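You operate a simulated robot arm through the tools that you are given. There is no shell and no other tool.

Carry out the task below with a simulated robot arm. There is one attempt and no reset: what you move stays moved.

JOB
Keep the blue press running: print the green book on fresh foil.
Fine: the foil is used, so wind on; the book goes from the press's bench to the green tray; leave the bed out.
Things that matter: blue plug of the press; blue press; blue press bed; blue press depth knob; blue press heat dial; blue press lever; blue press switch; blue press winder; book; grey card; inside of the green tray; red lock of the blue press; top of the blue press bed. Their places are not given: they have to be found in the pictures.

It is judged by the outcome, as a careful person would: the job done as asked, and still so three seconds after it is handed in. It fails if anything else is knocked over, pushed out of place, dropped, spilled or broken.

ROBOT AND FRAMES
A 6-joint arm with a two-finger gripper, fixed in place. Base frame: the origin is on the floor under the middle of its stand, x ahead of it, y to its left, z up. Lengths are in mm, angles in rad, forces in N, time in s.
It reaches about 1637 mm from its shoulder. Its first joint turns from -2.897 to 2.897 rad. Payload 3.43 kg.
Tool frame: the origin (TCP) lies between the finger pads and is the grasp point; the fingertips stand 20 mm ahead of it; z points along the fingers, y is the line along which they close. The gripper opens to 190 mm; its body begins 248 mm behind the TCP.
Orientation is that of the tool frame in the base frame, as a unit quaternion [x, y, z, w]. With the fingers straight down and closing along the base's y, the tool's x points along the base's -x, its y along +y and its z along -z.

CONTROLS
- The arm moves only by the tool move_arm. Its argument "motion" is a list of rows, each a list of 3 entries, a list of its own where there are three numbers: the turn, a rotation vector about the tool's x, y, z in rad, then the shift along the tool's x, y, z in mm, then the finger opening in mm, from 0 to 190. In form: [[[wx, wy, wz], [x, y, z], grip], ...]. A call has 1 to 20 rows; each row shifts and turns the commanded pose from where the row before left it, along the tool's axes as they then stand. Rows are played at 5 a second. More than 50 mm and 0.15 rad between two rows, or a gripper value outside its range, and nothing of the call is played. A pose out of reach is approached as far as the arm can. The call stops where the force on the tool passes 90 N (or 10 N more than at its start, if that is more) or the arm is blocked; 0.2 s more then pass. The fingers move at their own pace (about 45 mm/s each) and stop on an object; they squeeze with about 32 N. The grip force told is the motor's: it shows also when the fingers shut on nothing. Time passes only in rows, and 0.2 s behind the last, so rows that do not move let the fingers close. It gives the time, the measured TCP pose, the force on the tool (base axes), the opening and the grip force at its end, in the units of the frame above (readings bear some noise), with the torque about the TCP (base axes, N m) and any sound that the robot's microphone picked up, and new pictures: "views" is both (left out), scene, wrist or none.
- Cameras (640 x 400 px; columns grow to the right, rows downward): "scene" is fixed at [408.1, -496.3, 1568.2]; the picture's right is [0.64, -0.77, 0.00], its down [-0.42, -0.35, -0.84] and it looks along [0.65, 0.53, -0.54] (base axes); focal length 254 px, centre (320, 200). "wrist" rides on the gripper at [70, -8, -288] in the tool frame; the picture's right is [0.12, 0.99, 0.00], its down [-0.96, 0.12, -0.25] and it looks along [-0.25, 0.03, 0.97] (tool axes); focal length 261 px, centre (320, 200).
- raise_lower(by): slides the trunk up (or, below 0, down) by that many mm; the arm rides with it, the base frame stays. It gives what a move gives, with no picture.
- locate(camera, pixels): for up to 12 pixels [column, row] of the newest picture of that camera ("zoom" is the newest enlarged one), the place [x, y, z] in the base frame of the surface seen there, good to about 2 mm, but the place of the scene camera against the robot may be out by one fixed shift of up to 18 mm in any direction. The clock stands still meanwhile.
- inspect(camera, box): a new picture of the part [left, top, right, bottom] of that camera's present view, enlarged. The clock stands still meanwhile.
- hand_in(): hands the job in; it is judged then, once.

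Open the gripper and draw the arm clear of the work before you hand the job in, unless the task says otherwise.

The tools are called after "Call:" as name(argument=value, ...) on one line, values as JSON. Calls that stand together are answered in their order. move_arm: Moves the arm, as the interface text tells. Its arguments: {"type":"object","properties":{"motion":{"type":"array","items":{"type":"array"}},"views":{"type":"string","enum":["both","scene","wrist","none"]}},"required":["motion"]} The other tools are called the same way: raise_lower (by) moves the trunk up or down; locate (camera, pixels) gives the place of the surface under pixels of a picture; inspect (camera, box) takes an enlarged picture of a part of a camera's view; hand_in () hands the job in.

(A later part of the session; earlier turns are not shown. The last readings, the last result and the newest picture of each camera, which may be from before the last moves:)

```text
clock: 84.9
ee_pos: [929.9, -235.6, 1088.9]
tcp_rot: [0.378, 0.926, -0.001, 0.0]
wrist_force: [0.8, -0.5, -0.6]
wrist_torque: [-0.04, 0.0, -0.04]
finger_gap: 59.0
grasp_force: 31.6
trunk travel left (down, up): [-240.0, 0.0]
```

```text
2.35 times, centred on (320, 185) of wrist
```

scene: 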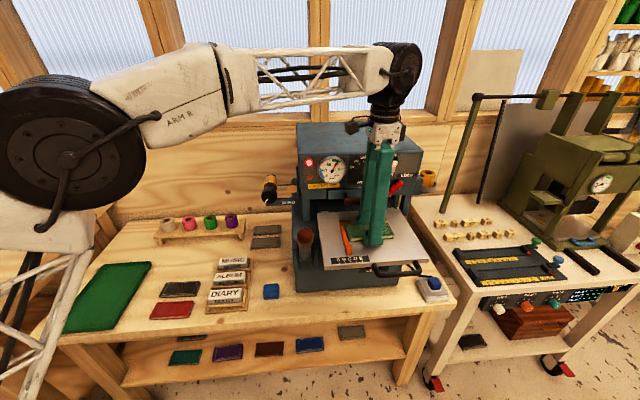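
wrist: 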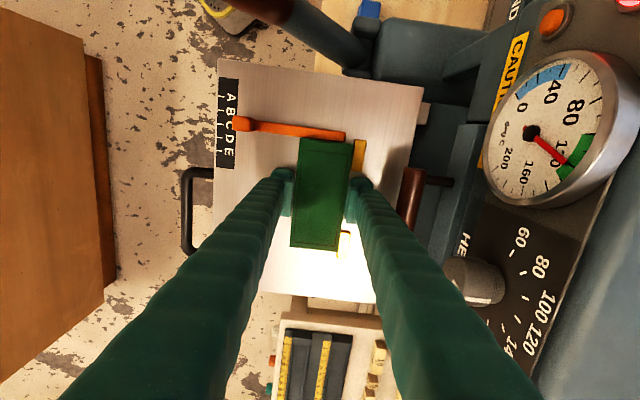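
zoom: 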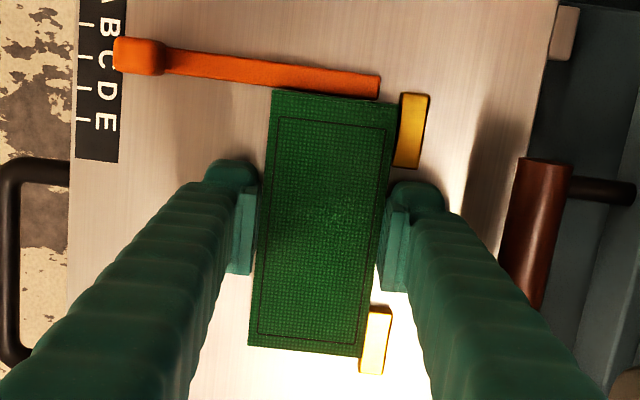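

Comparing pictures, the orange stop stayed with the book while the yellow stops shifted, so I may have nudged the orange stop left by ~4 mm. I check it against the A–E scale in the same zoom as at the start.

Call:
move_arm(motion=[[[0, 0, 0], [0, 0, 0], 50]], views="both")

Call:
inspect(camera="scene", box=[300, 205, 460, 310])

Call:
inspect(camera="wrist", box=[200, 70, 380, 190])

```text
clock: 85.3
ee_pos: [929.2, -235.1, 1090.0]
tcp_rot: [0.377, 0.926, 0.001, 0.0]
wrist_force: [-0.7, 0.4, -0.7]
wrist_torque: [0.01, -0.01, -0.02]
finger_gap: 58.5
grasp_force: 31.7
trunk travel left (down, up): [-240.0, 0.0]
```

scene: 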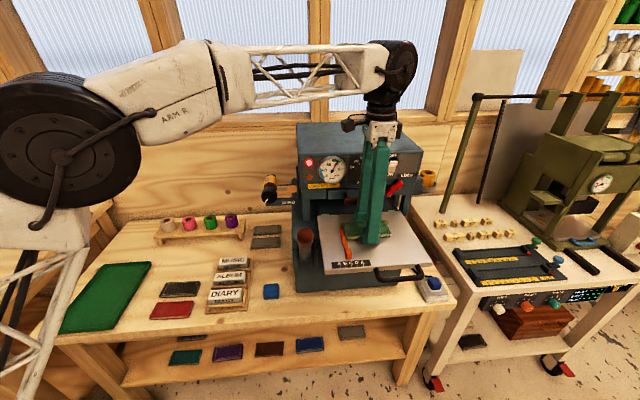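
wrist: 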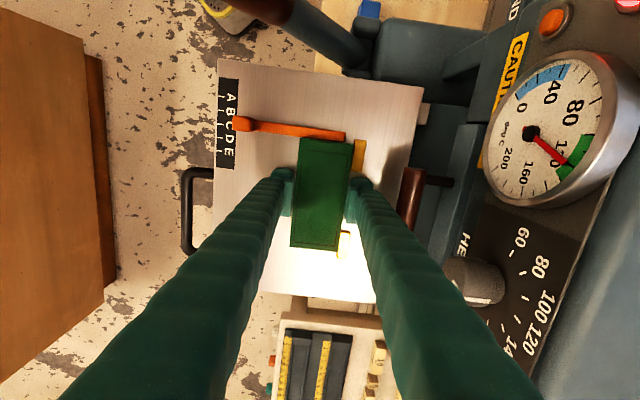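

```text
3.81 times, centred on (380, 258) of scene
```

zoom: 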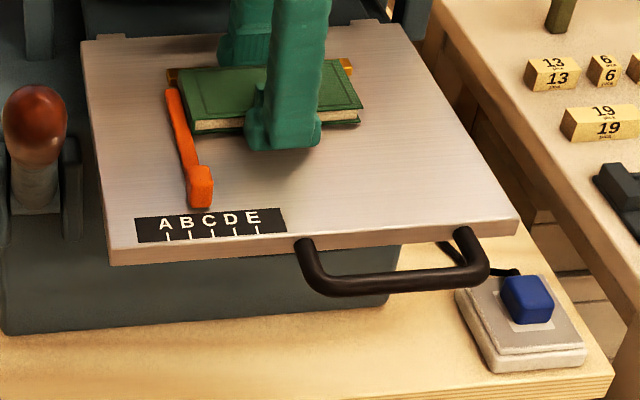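

```text
3.33 times, centred on (290, 130) of wrist
```

zoom: 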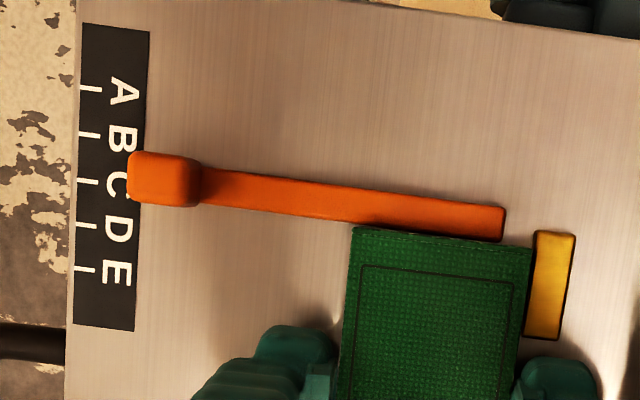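

The bed is exactly where it was; the orange stop has been pushed about 3.3 mm left of the C tick where it stood. I move the book back right by 3.6 mm, set it down and release it; then I will put the stop back on C.

Call:
move_arm(motion=[[[0, 0, 0], [-1.8, 0, 0], 50], [[0, 0, 0], [-1.8, 0, 0], 50], [[0, 0, 0], [0, 0, 0], 50], [[0, 0, 0], [0, 0, 2], 50], [[0, 0, 0], [0, 0, 1], 50], [[0, 0, 0], [0, 0, 0], 50], [[0, 0, 0], [0, 0, 0.7], 50], [[0, 0, 0], [0, 0, 0], 50]], views="wrist")

Call:
inspect(camera="wrist", box=[200, 70, 380, 270])

```text
clock: 87.1
ee_pos: [932.7, -239.1, 1086.1]
tcp_rot: [0.377, 0.926, 0.0, 0.001]
wrist_force: [1.2, -2.0, 12.8]
wrist_torque: [-0.17, 0.11, -0.06]
finger_gap: 58.9
grasp_force: 32.1
trunk travel left (down, up): [-240.0, 0.0]
```

wrist: 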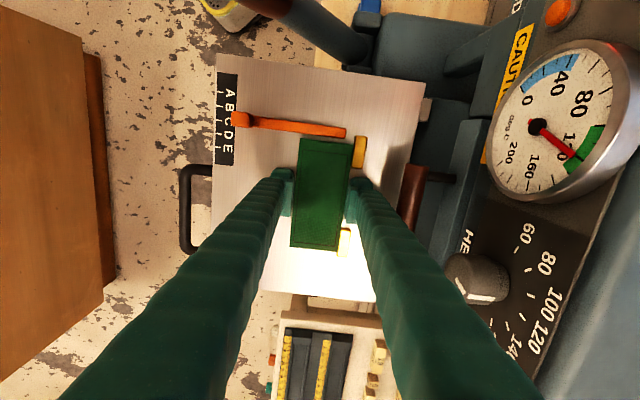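

```text
2.00 times, centred on (290, 170) of wrist
```

zoom: 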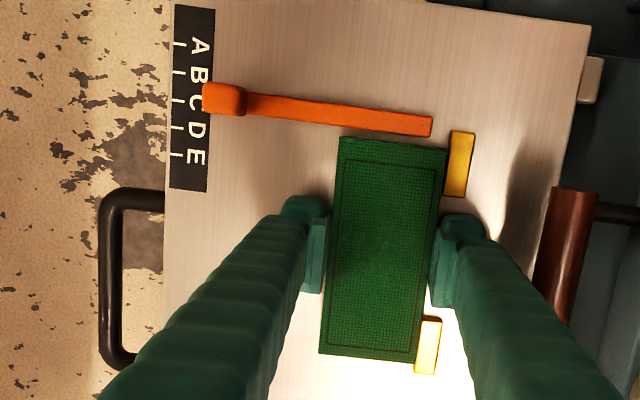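

The book rests on the bed (13 N) against the yellow stops. I ease the load, open the fingers slowly and lift away.

Call:
move_arm(motion=[[[0, 0, 0], [0, 0, -1], 50], [[0, 0, 0], [0, 0, 0], 60], [[0, 0, 0], [0, 0, 0], 64], [[0, 0, 0], [0, 0, 0], 68], [[0, 0, 0], [0, 0, 0], 70], [[0, 0, 0], [0, 0, -10], 70], [[0, 0, 0], [0, 0, -25], 70], [[0, 0, 0], [0, 0, -40], 70], [[0, 0, 0], [0, 0, -40], 70], [[0, 0, 0], [0, 0, 0], 70]], views="both")

Call:
inspect(camera="wrist", box=[220, 90, 400, 270])

Call:
inspect(camera="scene", box=[300, 205, 460, 310])

```text
clock: 89.3
ee_pos: [931.0, -239.5, 1202.2]
tcp_rot: [0.377, 0.926, 0.0, 0.001]
wrist_force: [1.0, 0.1, -0.2]
wrist_torque: [-0.03, 0.03, -0.01]
finger_gap: 69.9
grasp_force: 0.1
trunk travel left (down, up): [-240.0, 0.0]
```

scene: 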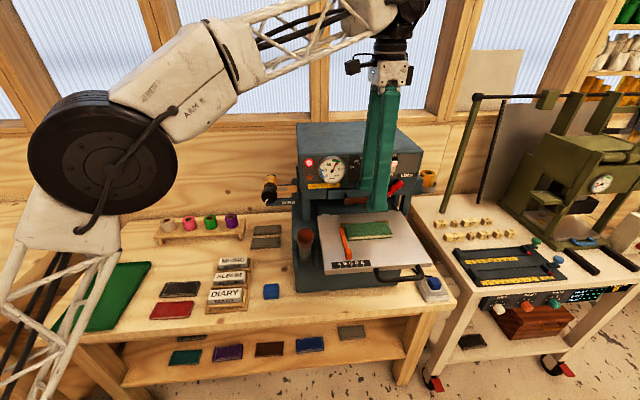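
wrist: 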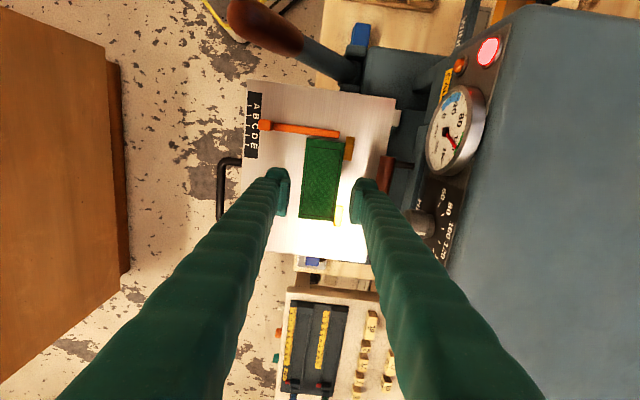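

```text
2.22 times, centred on (310, 180) of wrist
```

zoom: 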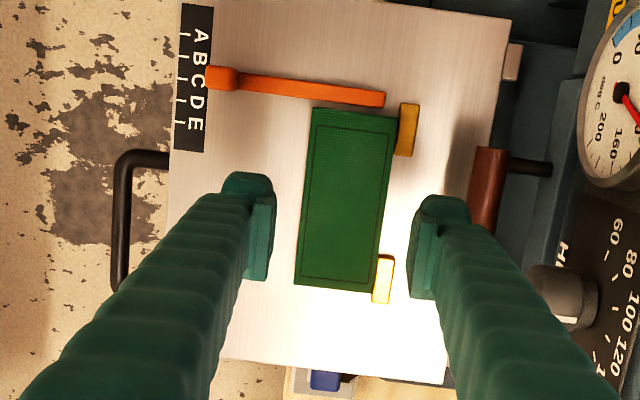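

```text
3.81 times, centred on (380, 258) of scene
```

zoom: 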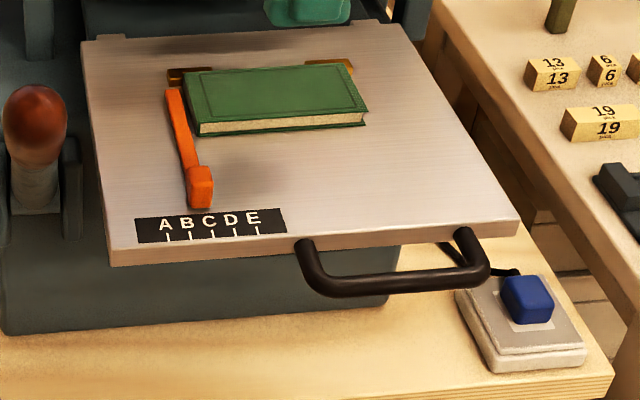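

The book lies flat against both yellow stops. Now the orange stop: I locate its knob and bar to plan a small push from the left back onto the C tick.

Call:
locate(camera="wrist", pixels=[[266, 122], [266, 126], [266, 130], [300, 124], [300, 128], [300, 131], [330, 130], [330, 134], [320, 142], [345, 150], [265, 30], [230, 110]])

Call:
inspect(camera="wrist", box=[235, 85, 365, 165])

```text
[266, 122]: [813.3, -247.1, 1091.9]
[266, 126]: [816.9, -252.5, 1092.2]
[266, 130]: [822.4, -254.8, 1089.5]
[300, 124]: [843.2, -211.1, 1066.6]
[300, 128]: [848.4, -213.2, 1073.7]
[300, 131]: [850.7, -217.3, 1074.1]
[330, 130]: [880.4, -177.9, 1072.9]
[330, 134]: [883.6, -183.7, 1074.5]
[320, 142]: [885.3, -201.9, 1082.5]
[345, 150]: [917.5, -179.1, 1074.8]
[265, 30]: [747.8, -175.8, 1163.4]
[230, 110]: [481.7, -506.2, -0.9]
```

```text
4.92 times, centred on (300, 125) of wrist
```

zoom: 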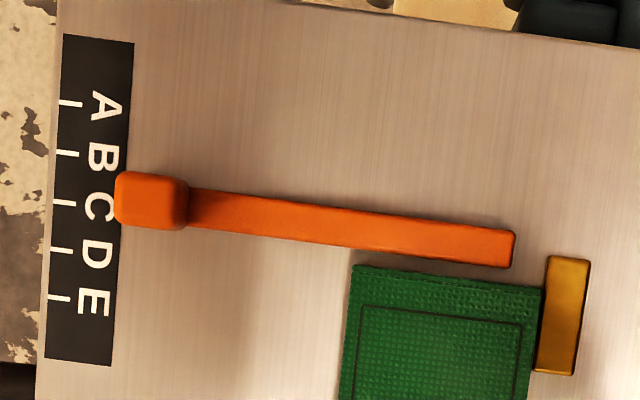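

The bar sits about 3.7 mm left of the C tick. I close the fingers, move to the left of the orange knob (over the bed, clear of the lever), and lower beside it.

Call:
move_arm(motion=[[[0, 0, 0], [30.3, -18.5, 0], 30], [[0, 0, 0], [30.3, -18.5, 0], 0], [[0, 0, 0], [30.3, -18.5, 0], 0], [[0, 0, 0], [30.3, -18.5, 0], 0], [[0, 0, 0], [0, 0, 0], 0], [[0, 0, 0], [0, 0, 30], 0], [[0, 0, 0], [0, 0, 30], 0], [[0, 0, 0], [0, 0, 25], 0], [[0, 0, 0], [0, 0, 0], 0]], views="both")

Call:
inspect(camera="scene", box=[280, 180, 420, 290])

```text
clock: 91.3
ee_pos: [794.9, -207.3, 1115.8]
tcp_rot: [0.377, 0.926, 0.0, 0.0]
wrist_force: [-0.2, 0.1, -0.5]
wrist_torque: [0.02, 0.02, 0.02]
finger_gap: 0.1
grasp_force: 32.5
trunk travel left (down, up): [-240.0, 0.0]
```

scene: 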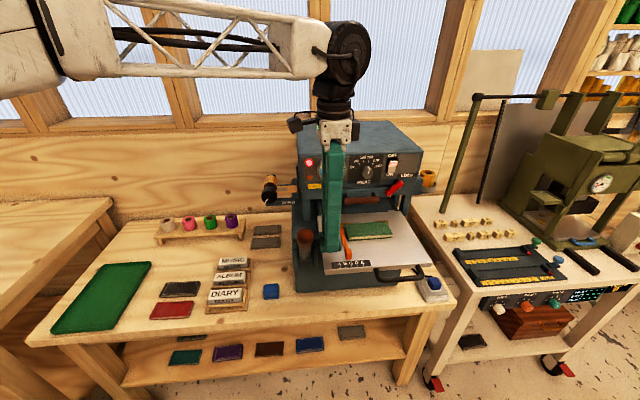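
wrist: 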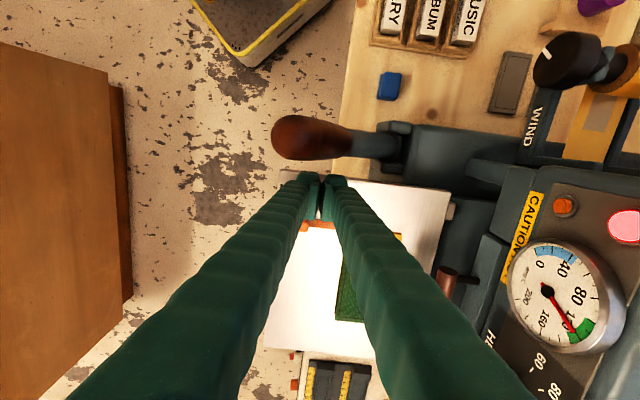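

```text
3.64 times, centred on (350, 235) of scene
```

zoom: 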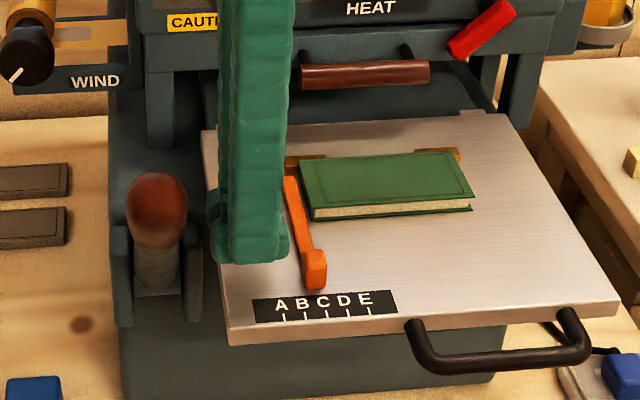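

The closed fingers stand left of the orange stop. I lower 21 mm to knob height and approach 10 mm to the right.

Call:
move_arm(motion=[[[0, 0, 0], [0, 0, 11], 0], [[0, 0, 0], [0, 0, 10], 0], [[0, 0, 0], [0, 0, 0], 0], [[0, 0, 0], [-5, 0, 0], 0], [[0, 0, 0], [-5, 0, 0], 0], [[0, 0, 0], [0, 0, 0], 0]], views="both")

Call:
inspect(camera="scene", box=[320, 210, 400, 290])

Call:
inspect(camera="wrist", box=[240, 150, 400, 270])

```text
clock: 92.7
ee_pos: [801.4, -214.5, 1095.2]
tcp_rot: [0.378, 0.926, 0.0, -0.001]
wrist_force: [0.9, -0.6, 0.1]
wrist_torque: [-0.02, 0.0, 0.02]
finger_gap: 0.0
grasp_force: 32.1
trunk travel left (down, up): [-240.0, 0.0]
```

scene: 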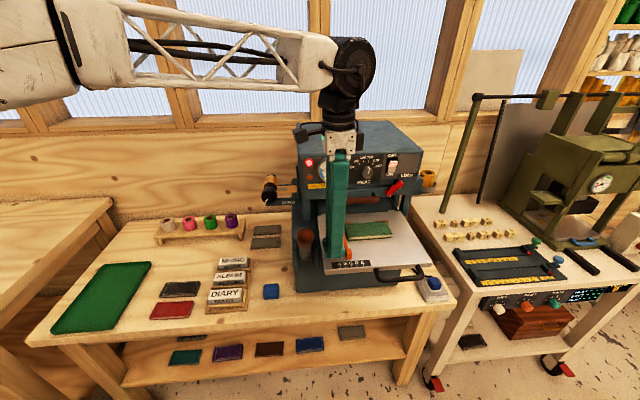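
wrist: 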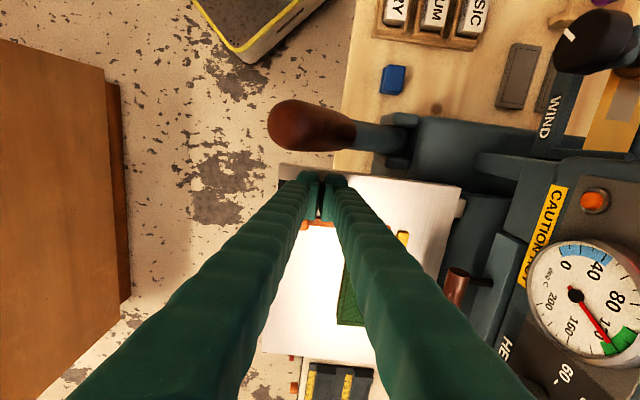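

```text
5.00 times, centred on (360, 250) of scene
```

zoom: 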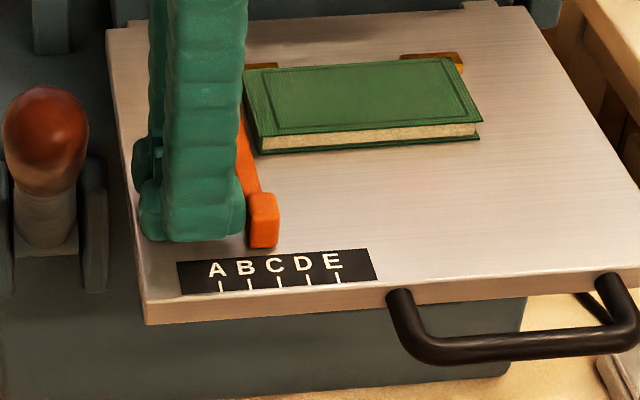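

```text
3.33 times, centred on (320, 210) of wrist
```

zoom: 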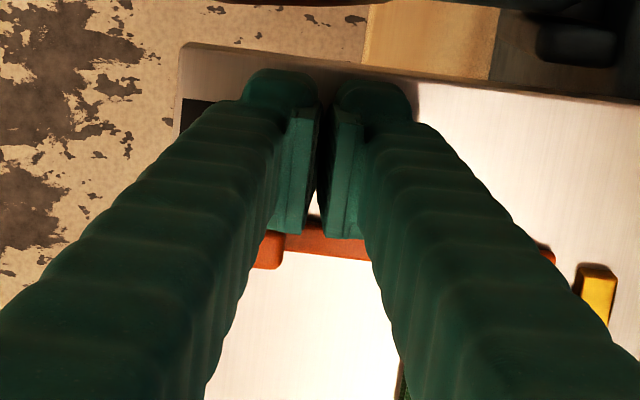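

The finger is nearly touching the knob; the stop is ~4 mm left of C. I push right in 1 mm steps (3 mm) and look.

Call:
move_arm(motion=[[[0, 0, 0], [-1, 0, 0], 0], [[0, 0, 0], [-1, 0, 0], 0], [[0, 0, 0], [-1, 0, 0], 0], [[0, 0, 0], [0, 0, 0], 0]], views="both")

Call:
inspect(camera="scene", box=[320, 210, 400, 290])

```text
clock: 93.7
ee_pos: [803.6, -216.2, 1095.3]
tcp_rot: [0.377, 0.926, -0.001, -0.001]
wrist_force: [-0.8, -0.3, 0.1]
wrist_torque: [-0.03, -0.01, -0.01]
finger_gap: 0.0
grasp_force: 32.0
trunk travel left (down, up): [-240.0, 0.0]
```

scene: 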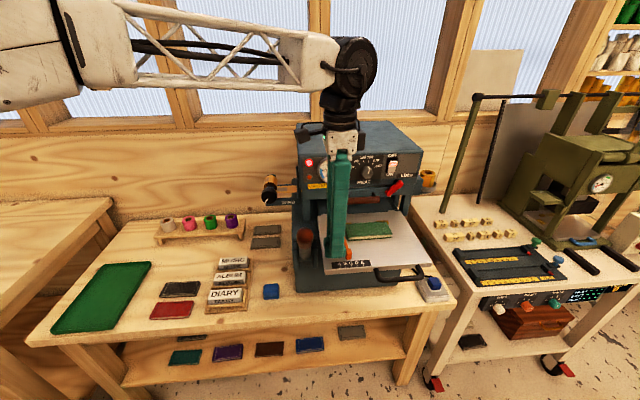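
wrist: 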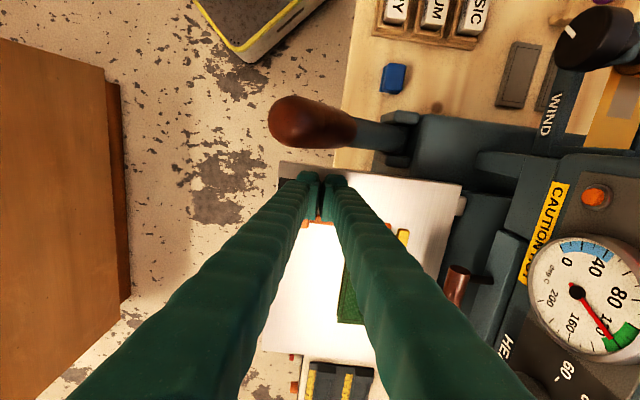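

```text
5.00 times, centred on (360, 250) of scene
```

zoom: 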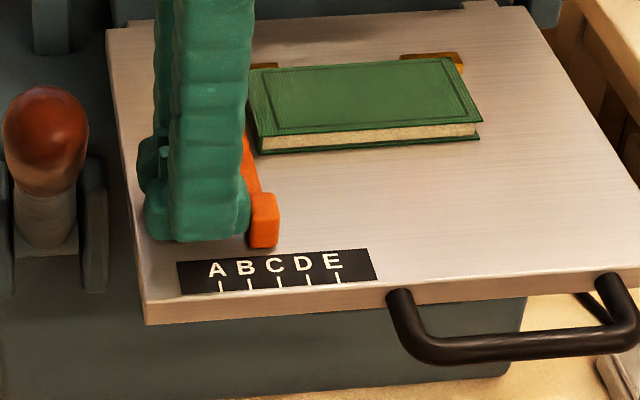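

The knob hasn't moved yet. I push 3 more mm in 1 mm steps.

Call:
move_arm(motion=[[[0, 0, 0], [-1, 0, 0], 0], [[0, 0, 0], [-1, 0, 0], 0], [[0, 0, 0], [-1, 0, 0], 0], [[0, 0, 0], [0, 0, 0], 0]], views="scene")

Call:
inspect(camera="scene", box=[320, 210, 400, 290])

```text
clock: 94.7
ee_pos: [806.4, -218.8, 1096.2]
tcp_rot: [0.377, 0.926, 0.0, -0.001]
wrist_force: [-2.5, 1.5, -0.4]
wrist_torque: [0.01, 0.04, -0.01]
finger_gap: 0.0
grasp_force: 32.3
trunk travel left (down, up): [-240.0, 0.0]
```

scene: 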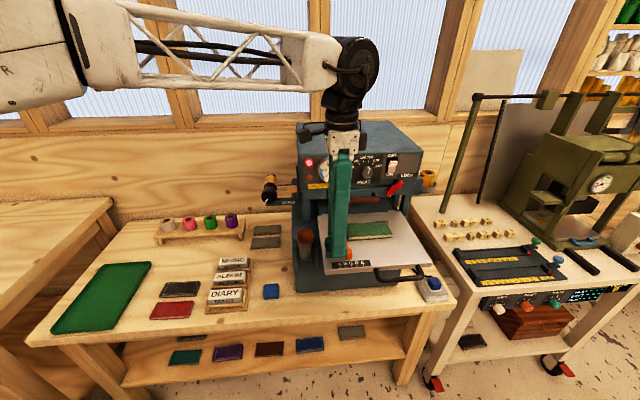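

```text
5.00 times, centred on (360, 250) of scene
```

zoom: 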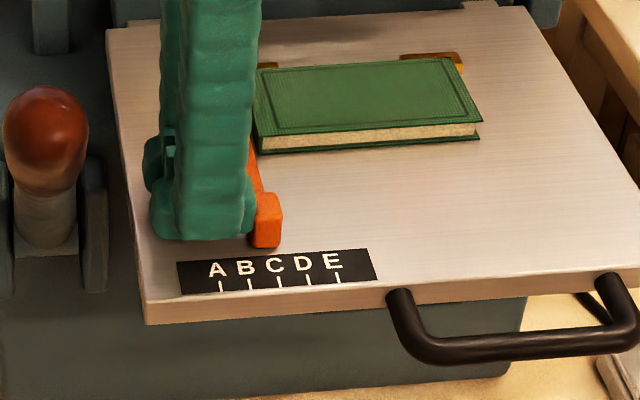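

The knob moved. I compare in the same zoom as at the start (knob then spanned 192–218).

Call:
inspect(camera="scene", box=[300, 205, 460, 310])

Call:
inspect(camera="scene", box=[335, 240, 375, 275])

```text
3.81 times, centred on (380, 258) of scene
```

zoom: 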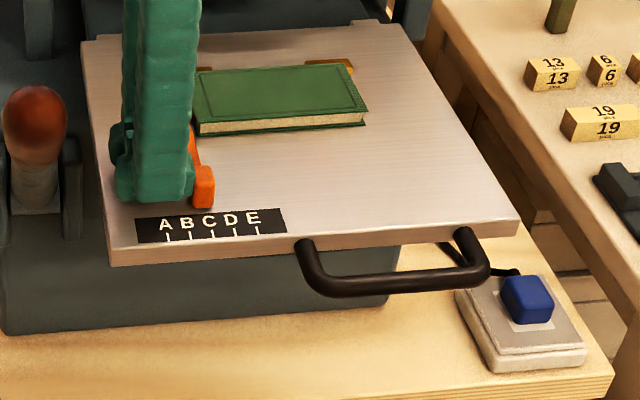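

```text
11.43 times, centred on (355, 258) of scene
```

zoom: 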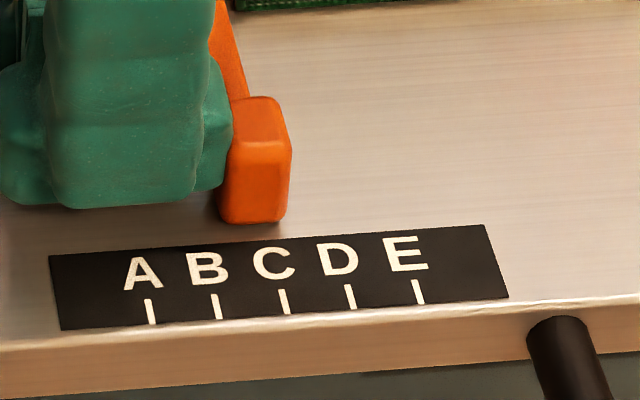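

The knob's right edge is now at 215 versus 218 at the start, so about 1.5 mm remain. I push 1.5 mm more.

Call:
move_arm(motion=[[[0, 0, 0], [-0.8, 0, 0], 0], [[0, 0, 0], [-0.7, 0, 0], 0], [[0, 0, 0], [0, 0, 0], 0]], views="scene")

Call:
inspect(camera="scene", box=[300, 205, 460, 310])

```text
clock: 95.5
ee_pos: [807.1, -219.0, 1094.6]
tcp_rot: [0.376, 0.927, 0.0, 0.0]
wrist_force: [-2.5, 1.0, -0.5]
wrist_torque: [0.0, 0.02, -0.06]
finger_gap: 0.0
grasp_force: 32.4
trunk travel left (down, up): [-240.0, 0.0]
```

scene: 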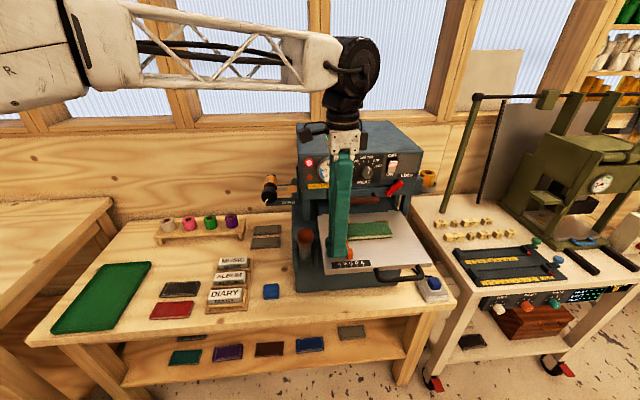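

```text
3.81 times, centred on (380, 258) of scene
```

zoom: 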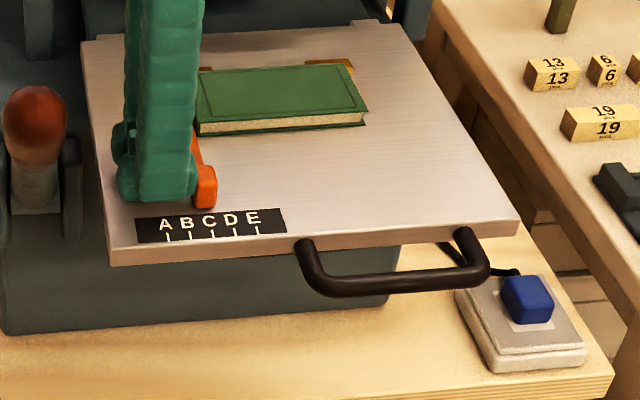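

The knob is back at its starting pixel (right edge 217 vs 218). I retreat left, rise, and view the stop and book from above.

Call:
move_arm(motion=[[[0, 0, 0], [8, 0, 0], 0], [[0, 0, 0], [0, 0, -35], 0], [[0, 0, 0], [0, 0, -40], 0], [[0, 0, 0], [0, 0, -30], 0], [[0, 0, 0], [-40, 10, 0], 0], [[0, 0, 0], [-40, 10, 0], 0], [[0, 0, 0], [-40, 10, 0], 0], [[0, 0, 0], [0, 0, 0], 0]], views="wrist")

Call:
inspect(camera="wrist", box=[235, 85, 365, 165])

```text
clock: 97.3
ee_pos: [909.5, -274.9, 1200.7]
tcp_rot: [0.376, 0.927, 0.0, 0.0]
wrist_force: [1.5, 0.3, -0.2]
wrist_torque: [0.02, 0.11, 0.0]
finger_gap: 0.0
grasp_force: 32.0
trunk travel left (down, up): [-240.0, 0.0]
```

wrist: 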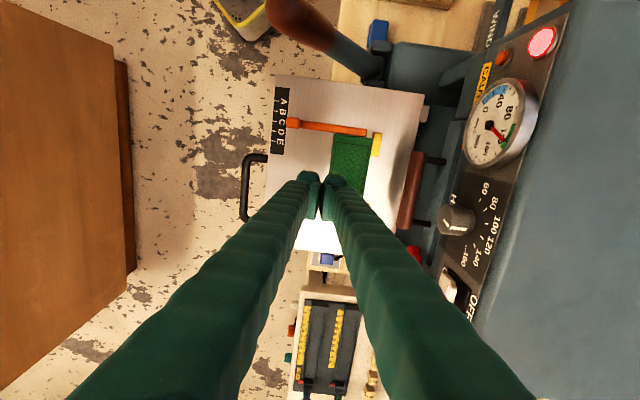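

```text
4.92 times, centred on (300, 125) of wrist
```

zoom: 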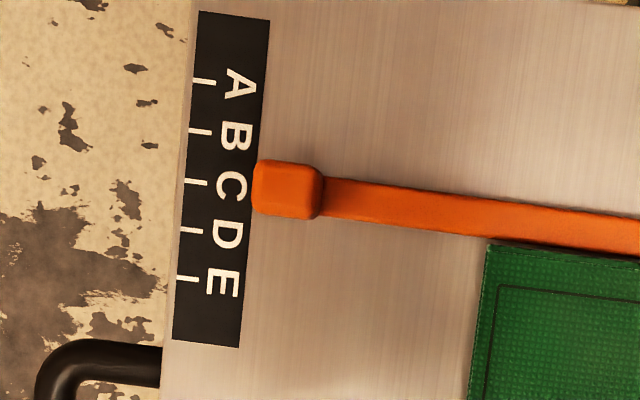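

The bar is centred on the C tick again (within ~0.4 mm). The book's end is about 2 mm from it, so I go to the right end of the book to nudge it gently against the stop.

Call:
move_arm(motion=[[[0, 0, 0], [-33, 10, 0], 0], [[0, 0, 0], [-33, 10, 0], 0], [[0, 0, 0], [-31, 9, 0], 0], [[0, 0, 0], [0, 0, 35], 0], [[0, 0, 0], [0, 0, 35], 0], [[0, 0, 0], [0, 0, 25], 0], [[0, 0, 0], [0, 0, 12], 0], [[0, 0, 0], [0, 0, 0], 0]], views="both")

Call:
inspect(camera="wrist", box=[240, 60, 420, 260])

Call:
inspect(camera="scene", box=[320, 200, 440, 290])

```text
clock: 99.1
ee_pos: [979.4, -316.5, 1084.7]
tcp_rot: [0.378, 0.926, 0.001, 0.007]
wrist_force: [21.2, -10.1, 73.6]
wrist_torque: [-0.06, 0.01, 0.11]
finger_gap: 6.0
grasp_force: 34.5
out of reach, approached as far as the arm can: row 3
trunk travel left (down, up): [-240.0, 0.0]
```

scene: 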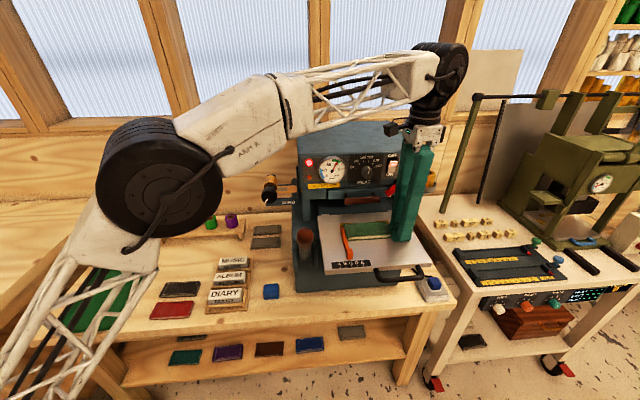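
wrist: 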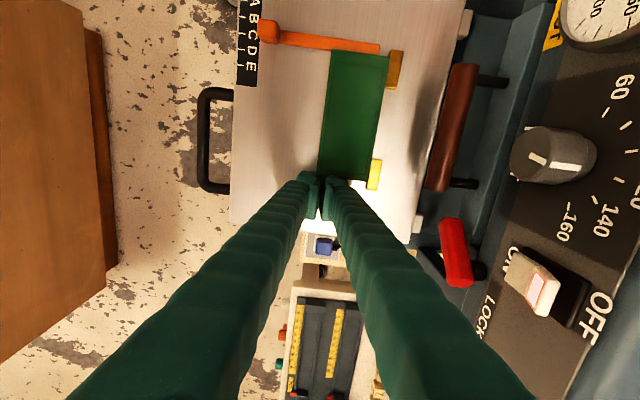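

```text
2.00 times, centred on (330, 160) of wrist
```

zoom: 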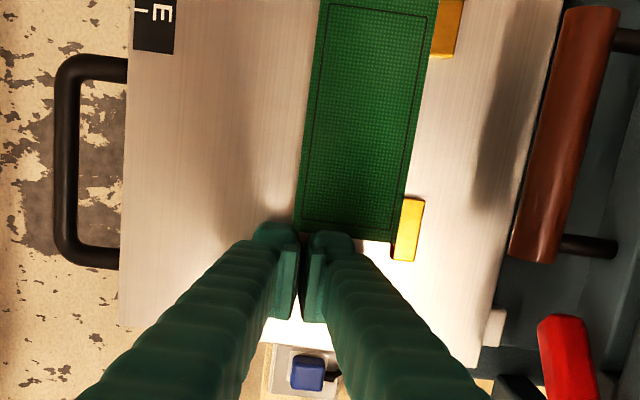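

```text
4.44 times, centred on (380, 245) of scene
```

zoom: 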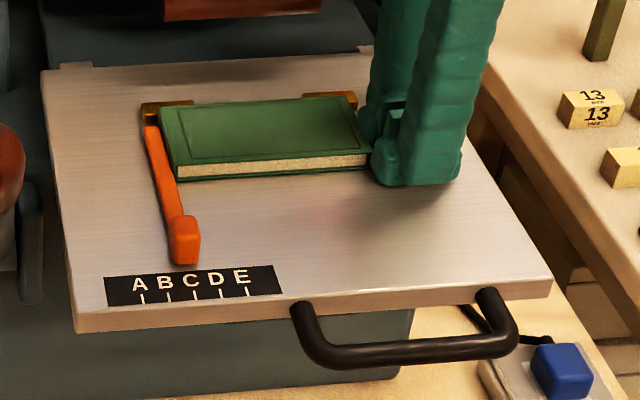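

The target was slightly out of reach at that height, so the fingers ended lower than planned, pressing on the bed (74 N) and touching the book's end. I relieve the downward load first, then move right off the book, then lift.

Call:
move_arm(motion=[[[0, 0, 0], [0, 0, -3], 0], [[0, 0, 0], [0, 0, -2.5], 0], [[0, 0, 0], [-2, 0, 0], 0], [[0, 0, 0], [-2, 0, -1], 0], [[0, 0, 0], [0, 0, -2], 0], [[0, 0, 0], [0, 0, -3], 0], [[0, 0, 0], [0, 0, 0], 0]], views="both")

Call:
inspect(camera="wrist", box=[220, 0, 420, 220])

Call:
inspect(camera="scene", box=[300, 205, 460, 310])

```text
clock: 100.7
ee_pos: [984.7, -319.8, 1086.5]
tcp_rot: [0.378, 0.926, 0.0, -0.002]
wrist_force: [-0.4, -0.1, 0.3]
wrist_torque: [-0.01, 0.02, 0.01]
finger_gap: 0.0
grasp_force: 34.4
trunk travel left (down, up): [-240.0, 0.0]
```

scene: 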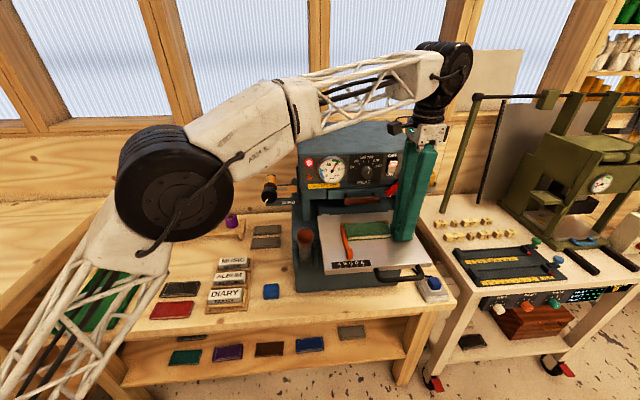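
wrist: 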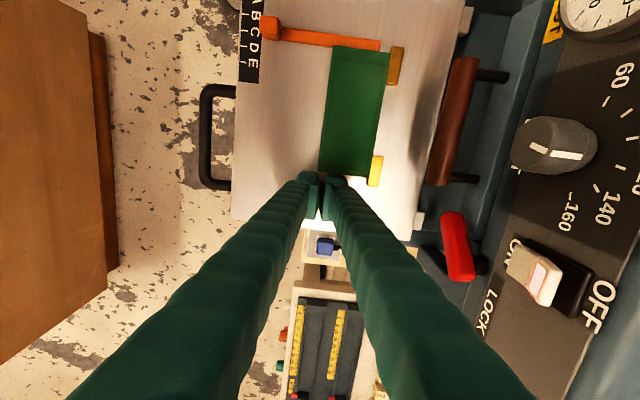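

```text
1.82 times, centred on (320, 110) of wrist
```

zoom: 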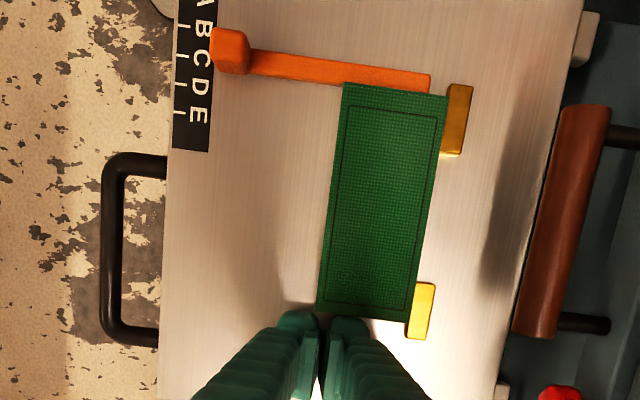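

```text
3.81 times, centred on (380, 258) of scene
```

zoom: 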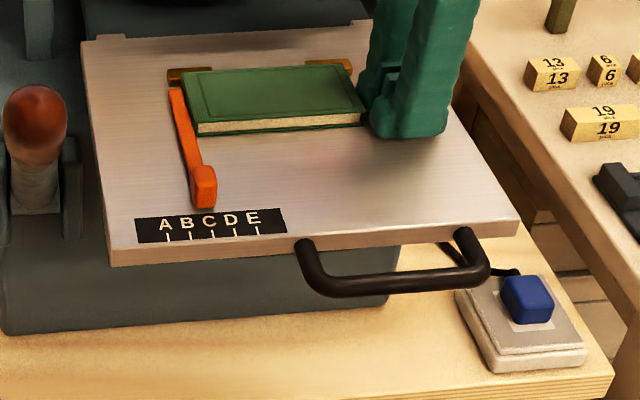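

Forces are zero now; the stop is at its original place (knob right edge 217) and the book's left end now touches it, back edge on both yellow stops. I rise and move over to the bed handle to measure it.

Call:
move_arm(motion=[[[0, 0, 0], [-3, 0, -10], 0], [[0, 0, 0], [0, 0, -25], 0], [[0, 0, 0], [0, -25, -15], 0], [[0, 0, 0], [12, -35, 0], 0], [[0, 0, 0], [15, -35, 0], 0], [[0, 0, 0], [15, -35, 0], 0], [[0, 0, 0], [15, -20, 0], 0], [[0, 0, 0], [0, 0, 0], 0]], views="both")

Call:
inspect(camera="wrist", box=[240, 60, 460, 260])

```text
clock: 102.5
ee_pos: [840.2, -388.4, 1139.4]
tcp_rot: [0.377, 0.926, 0.0, 0.0]
wrist_force: [-0.8, 1.0, -0.5]
wrist_torque: [-0.03, -0.04, 0.0]
finger_gap: 0.0
grasp_force: 34.7
trunk travel left (down, up): [-240.0, 0.0]
```

scene: 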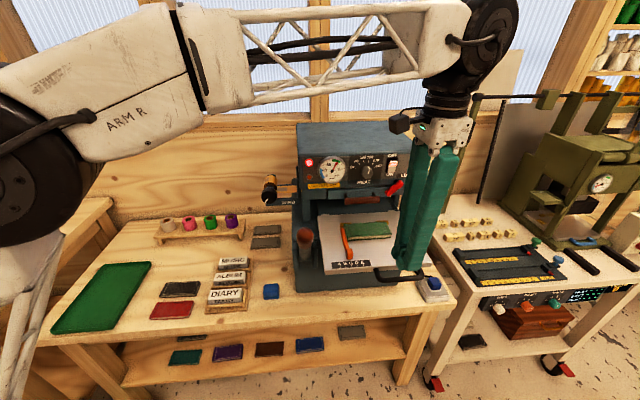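
wrist: 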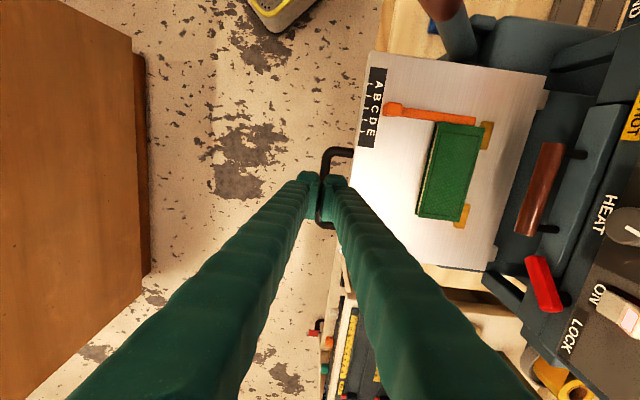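

```text
2.00 times, centred on (350, 160) of wrist
```

zoom: 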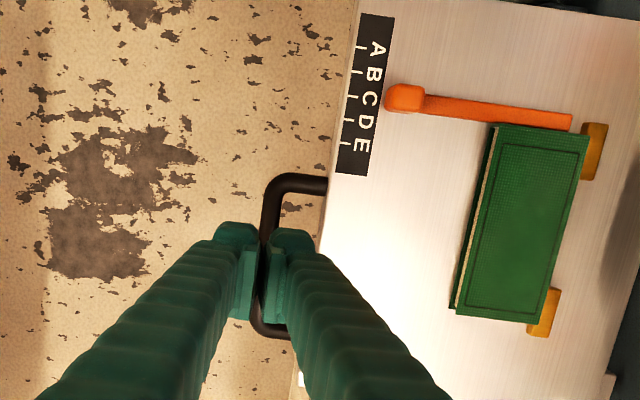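

The bar of the handle lies right under the closed fingers. I locate the bar, its legs, and the bed's front edge.

Call:
locate(camera="zoom", pixels=[[268, 205], [265, 215], [300, 184], [318, 186], [280, 330], [262, 320], [330, 200], [322, 240], [300, 215], [318, 225], [270, 185], [340, 150]])

Call:
inspect(camera="wrist", box=[290, 130, 370, 250])

```text
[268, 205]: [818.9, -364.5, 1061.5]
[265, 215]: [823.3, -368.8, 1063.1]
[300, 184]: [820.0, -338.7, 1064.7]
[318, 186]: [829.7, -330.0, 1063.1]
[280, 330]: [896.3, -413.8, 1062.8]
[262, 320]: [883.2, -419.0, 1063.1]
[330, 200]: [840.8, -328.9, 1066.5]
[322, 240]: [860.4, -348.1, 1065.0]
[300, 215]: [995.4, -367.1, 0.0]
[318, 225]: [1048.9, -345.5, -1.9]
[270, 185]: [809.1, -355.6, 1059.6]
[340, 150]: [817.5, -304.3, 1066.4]
```

```text
3.33 times, centred on (330, 190) of wrist
```

zoom: 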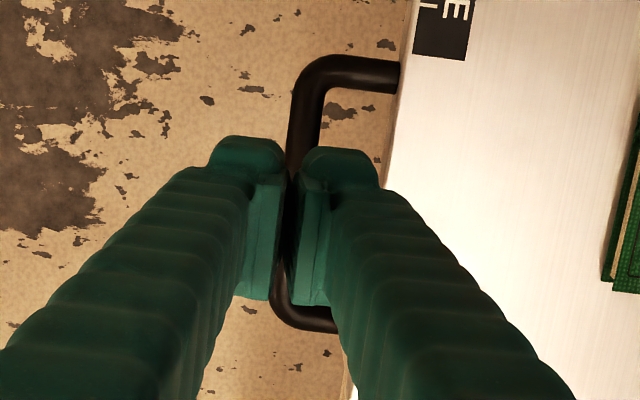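

The bar is at s≈304–318 (z top ≈1068), with about 31 mm between it and the bed front. I go in front of the bar and down, then push the bed in with the closed fingers, gently.

Call:
move_arm(motion=[[[0, 0, 0], [0, -25, 0], 0], [[0, 0, 0], [0, -25, 0], 0], [[0, 0, 0], [0, 0, 30], 0], [[0, 0, 0], [0, 0, 30], 0], [[0, 0, 0], [0, 0, 13], 0], [[0, 0, 0], [0, 0, 0], 0]], views="both")

Call:
inspect(camera="scene", box=[320, 200, 460, 310])

```text
clock: 103.9
ee_pos: [806.3, -424.8, 1067.1]
tcp_rot: [0.377, 0.926, 0.001, 0.0]
wrist_force: [-0.3, -0.1, 0.2]
wrist_torque: [-0.04, -0.01, 0.02]
finger_gap: 0.0
grasp_force: 34.1
trunk travel left (down, up): [-240.0, 0.0]
```

scene: 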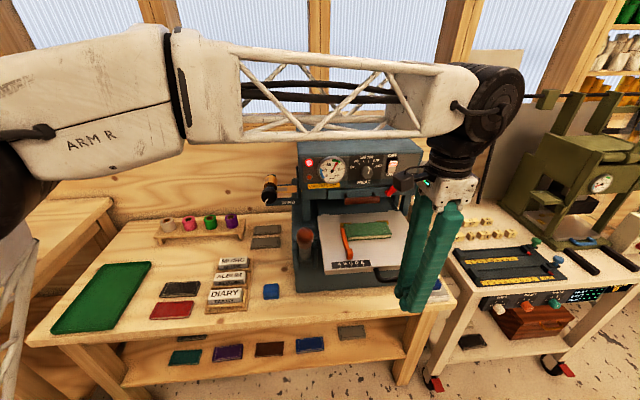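
wrist: 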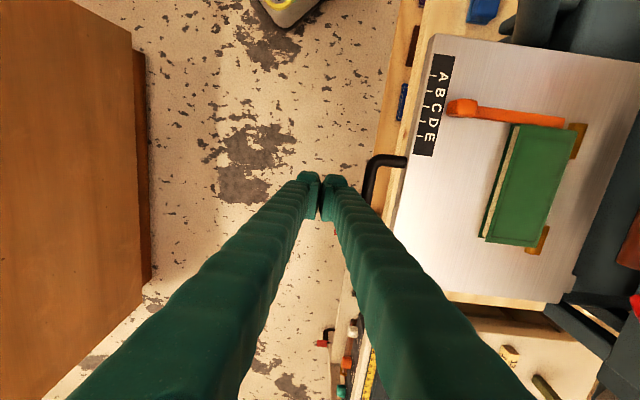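

```text
3.64 times, centred on (390, 255) of scene
```

zoom: 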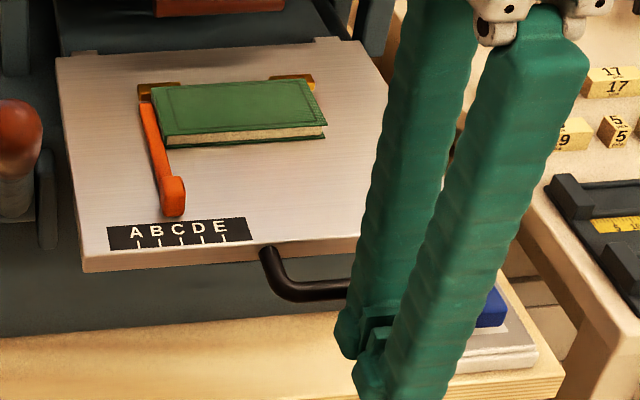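

The fingers are in front of the bar with about 17 mm gap. I push forward slowly, about 90 mm in total, and check.

Call:
move_arm(motion=[[[0, 0, 0], [0, 6, 0], 0], [[0, 0, 0], [0, 5, 0], 0], [[0, 0, 0], [0, 3, 0], 0], [[0, 0, 0], [0, 3, 0], 0], [[0, 0, 0], [0, 4, 0], 0], [[0, 0, 0], [0, 6, 0], 0], [[0, 0, 0], [0, 8, 0], 0], [[0, 0, 0], [0, 8, 0], 0], [[0, 0, 0], [0, 8, 0], 0], [[0, 0, 0], [0, 8, 0], 0], [[0, 0, 0], [0, 8, 0], 0], [[0, 0, 0], [0, 8, 0], 0], [[0, 0, 0], [0, 6, 0], 0], [[0, 0, 0], [0, 4, 0], 0], [[0, 0, 0], [0, 0, 0], 0]], views="both")

Call:
inspect(camera="scene", box=[300, 180, 460, 310])

```text
clock: 107.1
ee_pos: [866.2, -365.2, 1066.6]
tcp_rot: [0.376, 0.926, 0.001, 0.0]
wrist_force: [-0.9, -1.0, 0.5]
wrist_torque: [0.01, -0.02, 0.0]
finger_gap: 0.0
grasp_force: 34.9
trunk travel left (down, up): [-240.0, 0.0]
```

scene: 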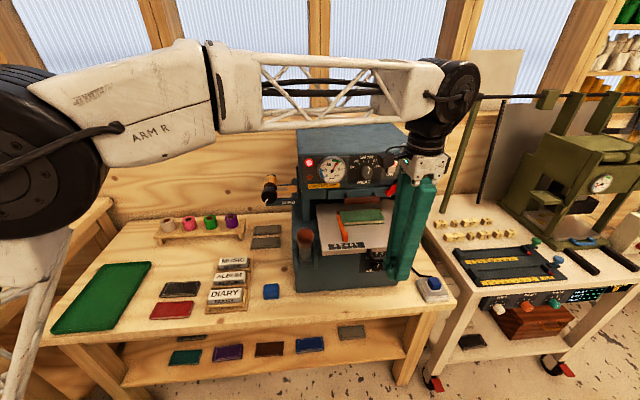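
wrist: 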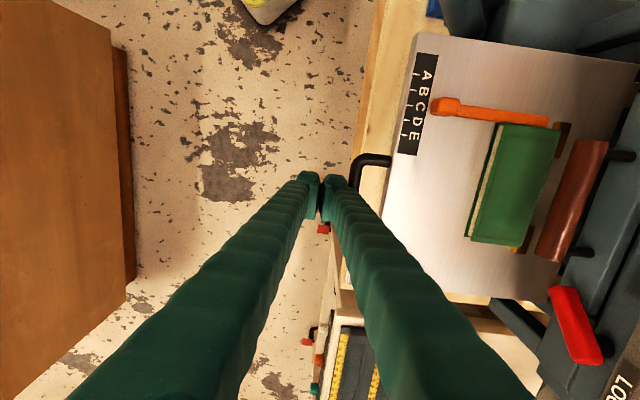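

```text
3.08 times, centred on (380, 245) of scene
```

zoom: 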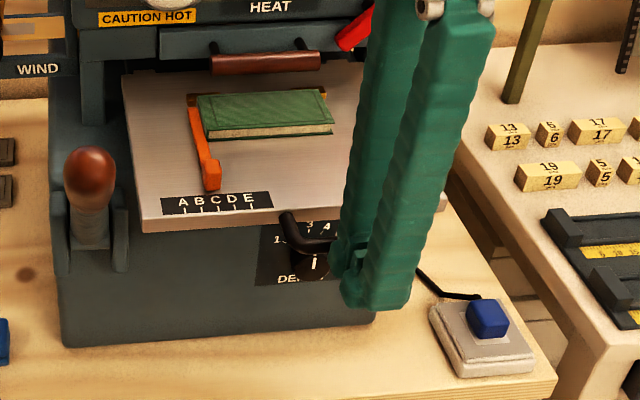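

The bed slides easily and the book stays put. I continue pushing in 60 mm.

Call:
move_arm(motion=[[[0, 0, 0], [0, 4, 0], 0], [[0, 0, 0], [0, 6, 0], 0], [[0, 0, 0], [0, 8, 0], 0], [[0, 0, 0], [0, 8, 0], 0], [[0, 0, 0], [0, 8, 0], 0], [[0, 0, 0], [0, 8, 0], 0], [[0, 0, 0], [0, 8, 0], 0], [[0, 0, 0], [0, 6, 0], 0], [[0, 0, 0], [0, 4, 0], 0], [[0, 0, 0], [0, 0, 0], 0]], views="both")

Call:
inspect(camera="scene", box=[300, 180, 460, 310])

```text
clock: 109.3
ee_pos: [906.9, -321.9, 1066.4]
tcp_rot: [0.377, 0.926, 0.0, 0.001]
wrist_force: [-1.6, -1.1, 2.8]
wrist_torque: [-0.01, 0.01, 0.03]
finger_gap: 0.0
grasp_force: 34.6
trunk travel left (down, up): [-240.0, 0.0]
```

scene: 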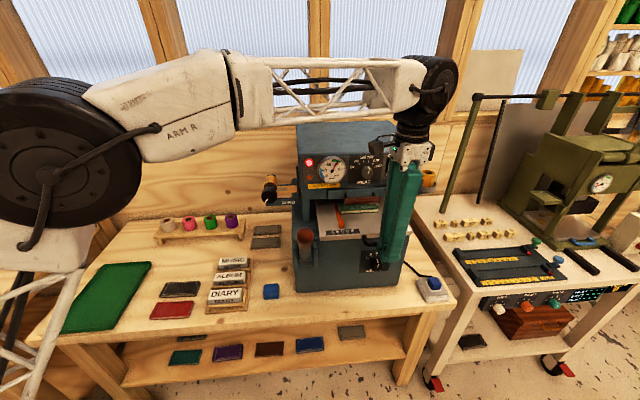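
wrist: 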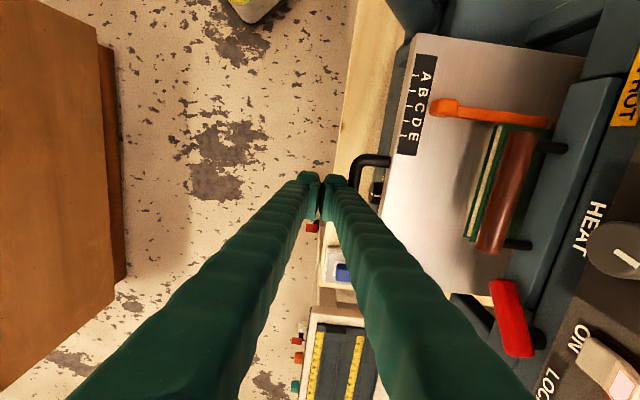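

```text
3.08 times, centred on (380, 245) of scene
```

zoom: 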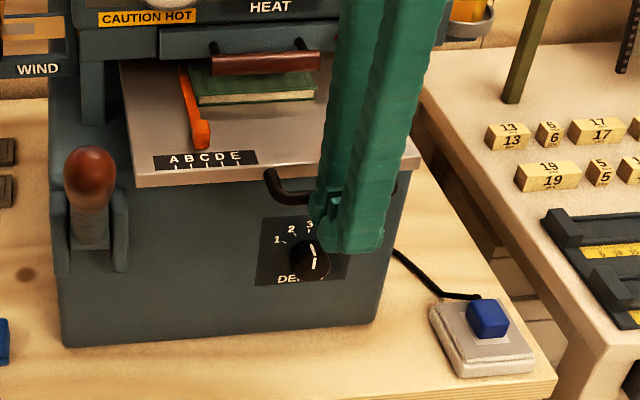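

The book is passing under the type holder freely. I continue pushing, with smaller steps as the end stop nears.

Call:
move_arm(motion=[[[0, 0, 0], [0, 4, 0], 0], [[0, 0, 0], [0, 6, 0], 0], [[0, 0, 0], [0, 6, 0], 0], [[0, 0, 0], [0, 6, 0], 0], [[0, 0, 0], [0, 6, 0], 0], [[0, 0, 0], [0, 6, 0], 0], [[0, 0, 0], [0, 4, 0], 0], [[0, 0, 0], [0, 2, 0], 0], [[0, 0, 0], [0, 0, 0], 0]], views="both")

Call:
inspect(camera="scene", box=[300, 180, 460, 310])

```text
clock: 111.3
ee_pos: [934.8, -293.7, 1066.3]
tcp_rot: [0.377, 0.926, 0.0, 0.0]
wrist_force: [-0.2, -2.5, 2.5]
wrist_torque: [0.02, 0.0, 0.02]
finger_gap: 0.0
grasp_force: 33.6
trunk travel left (down, up): [-240.0, 0.0]
```

scene: 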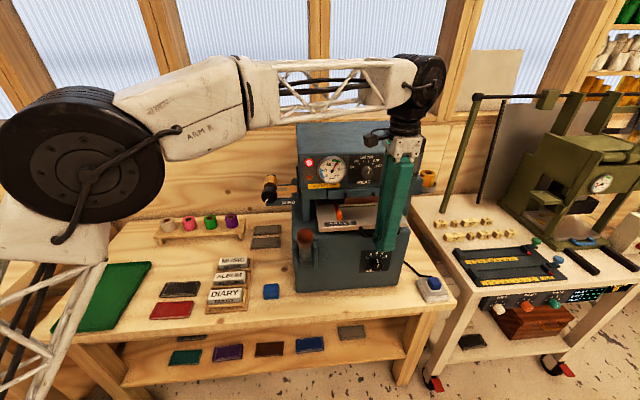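
wrist: 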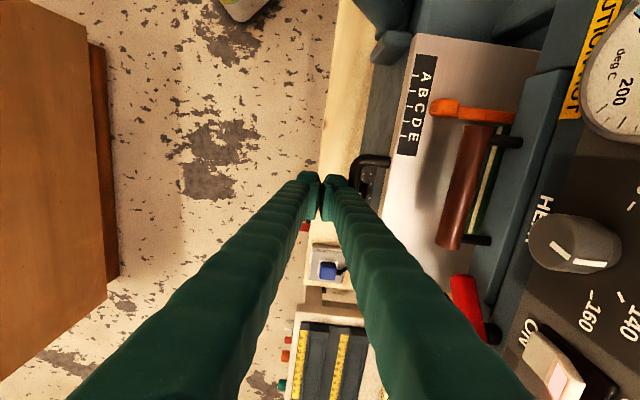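

```text
3.08 times, centred on (380, 245) of scene
```

zoom: 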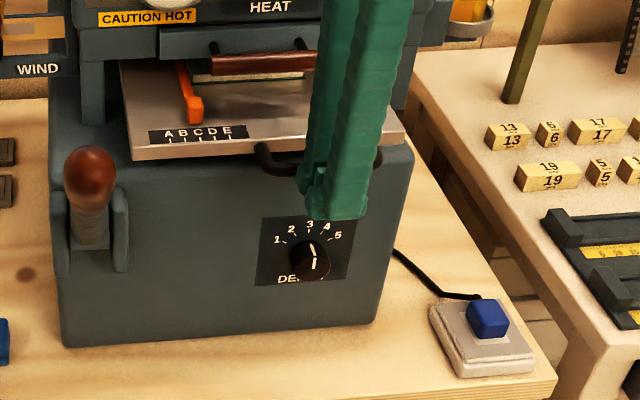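

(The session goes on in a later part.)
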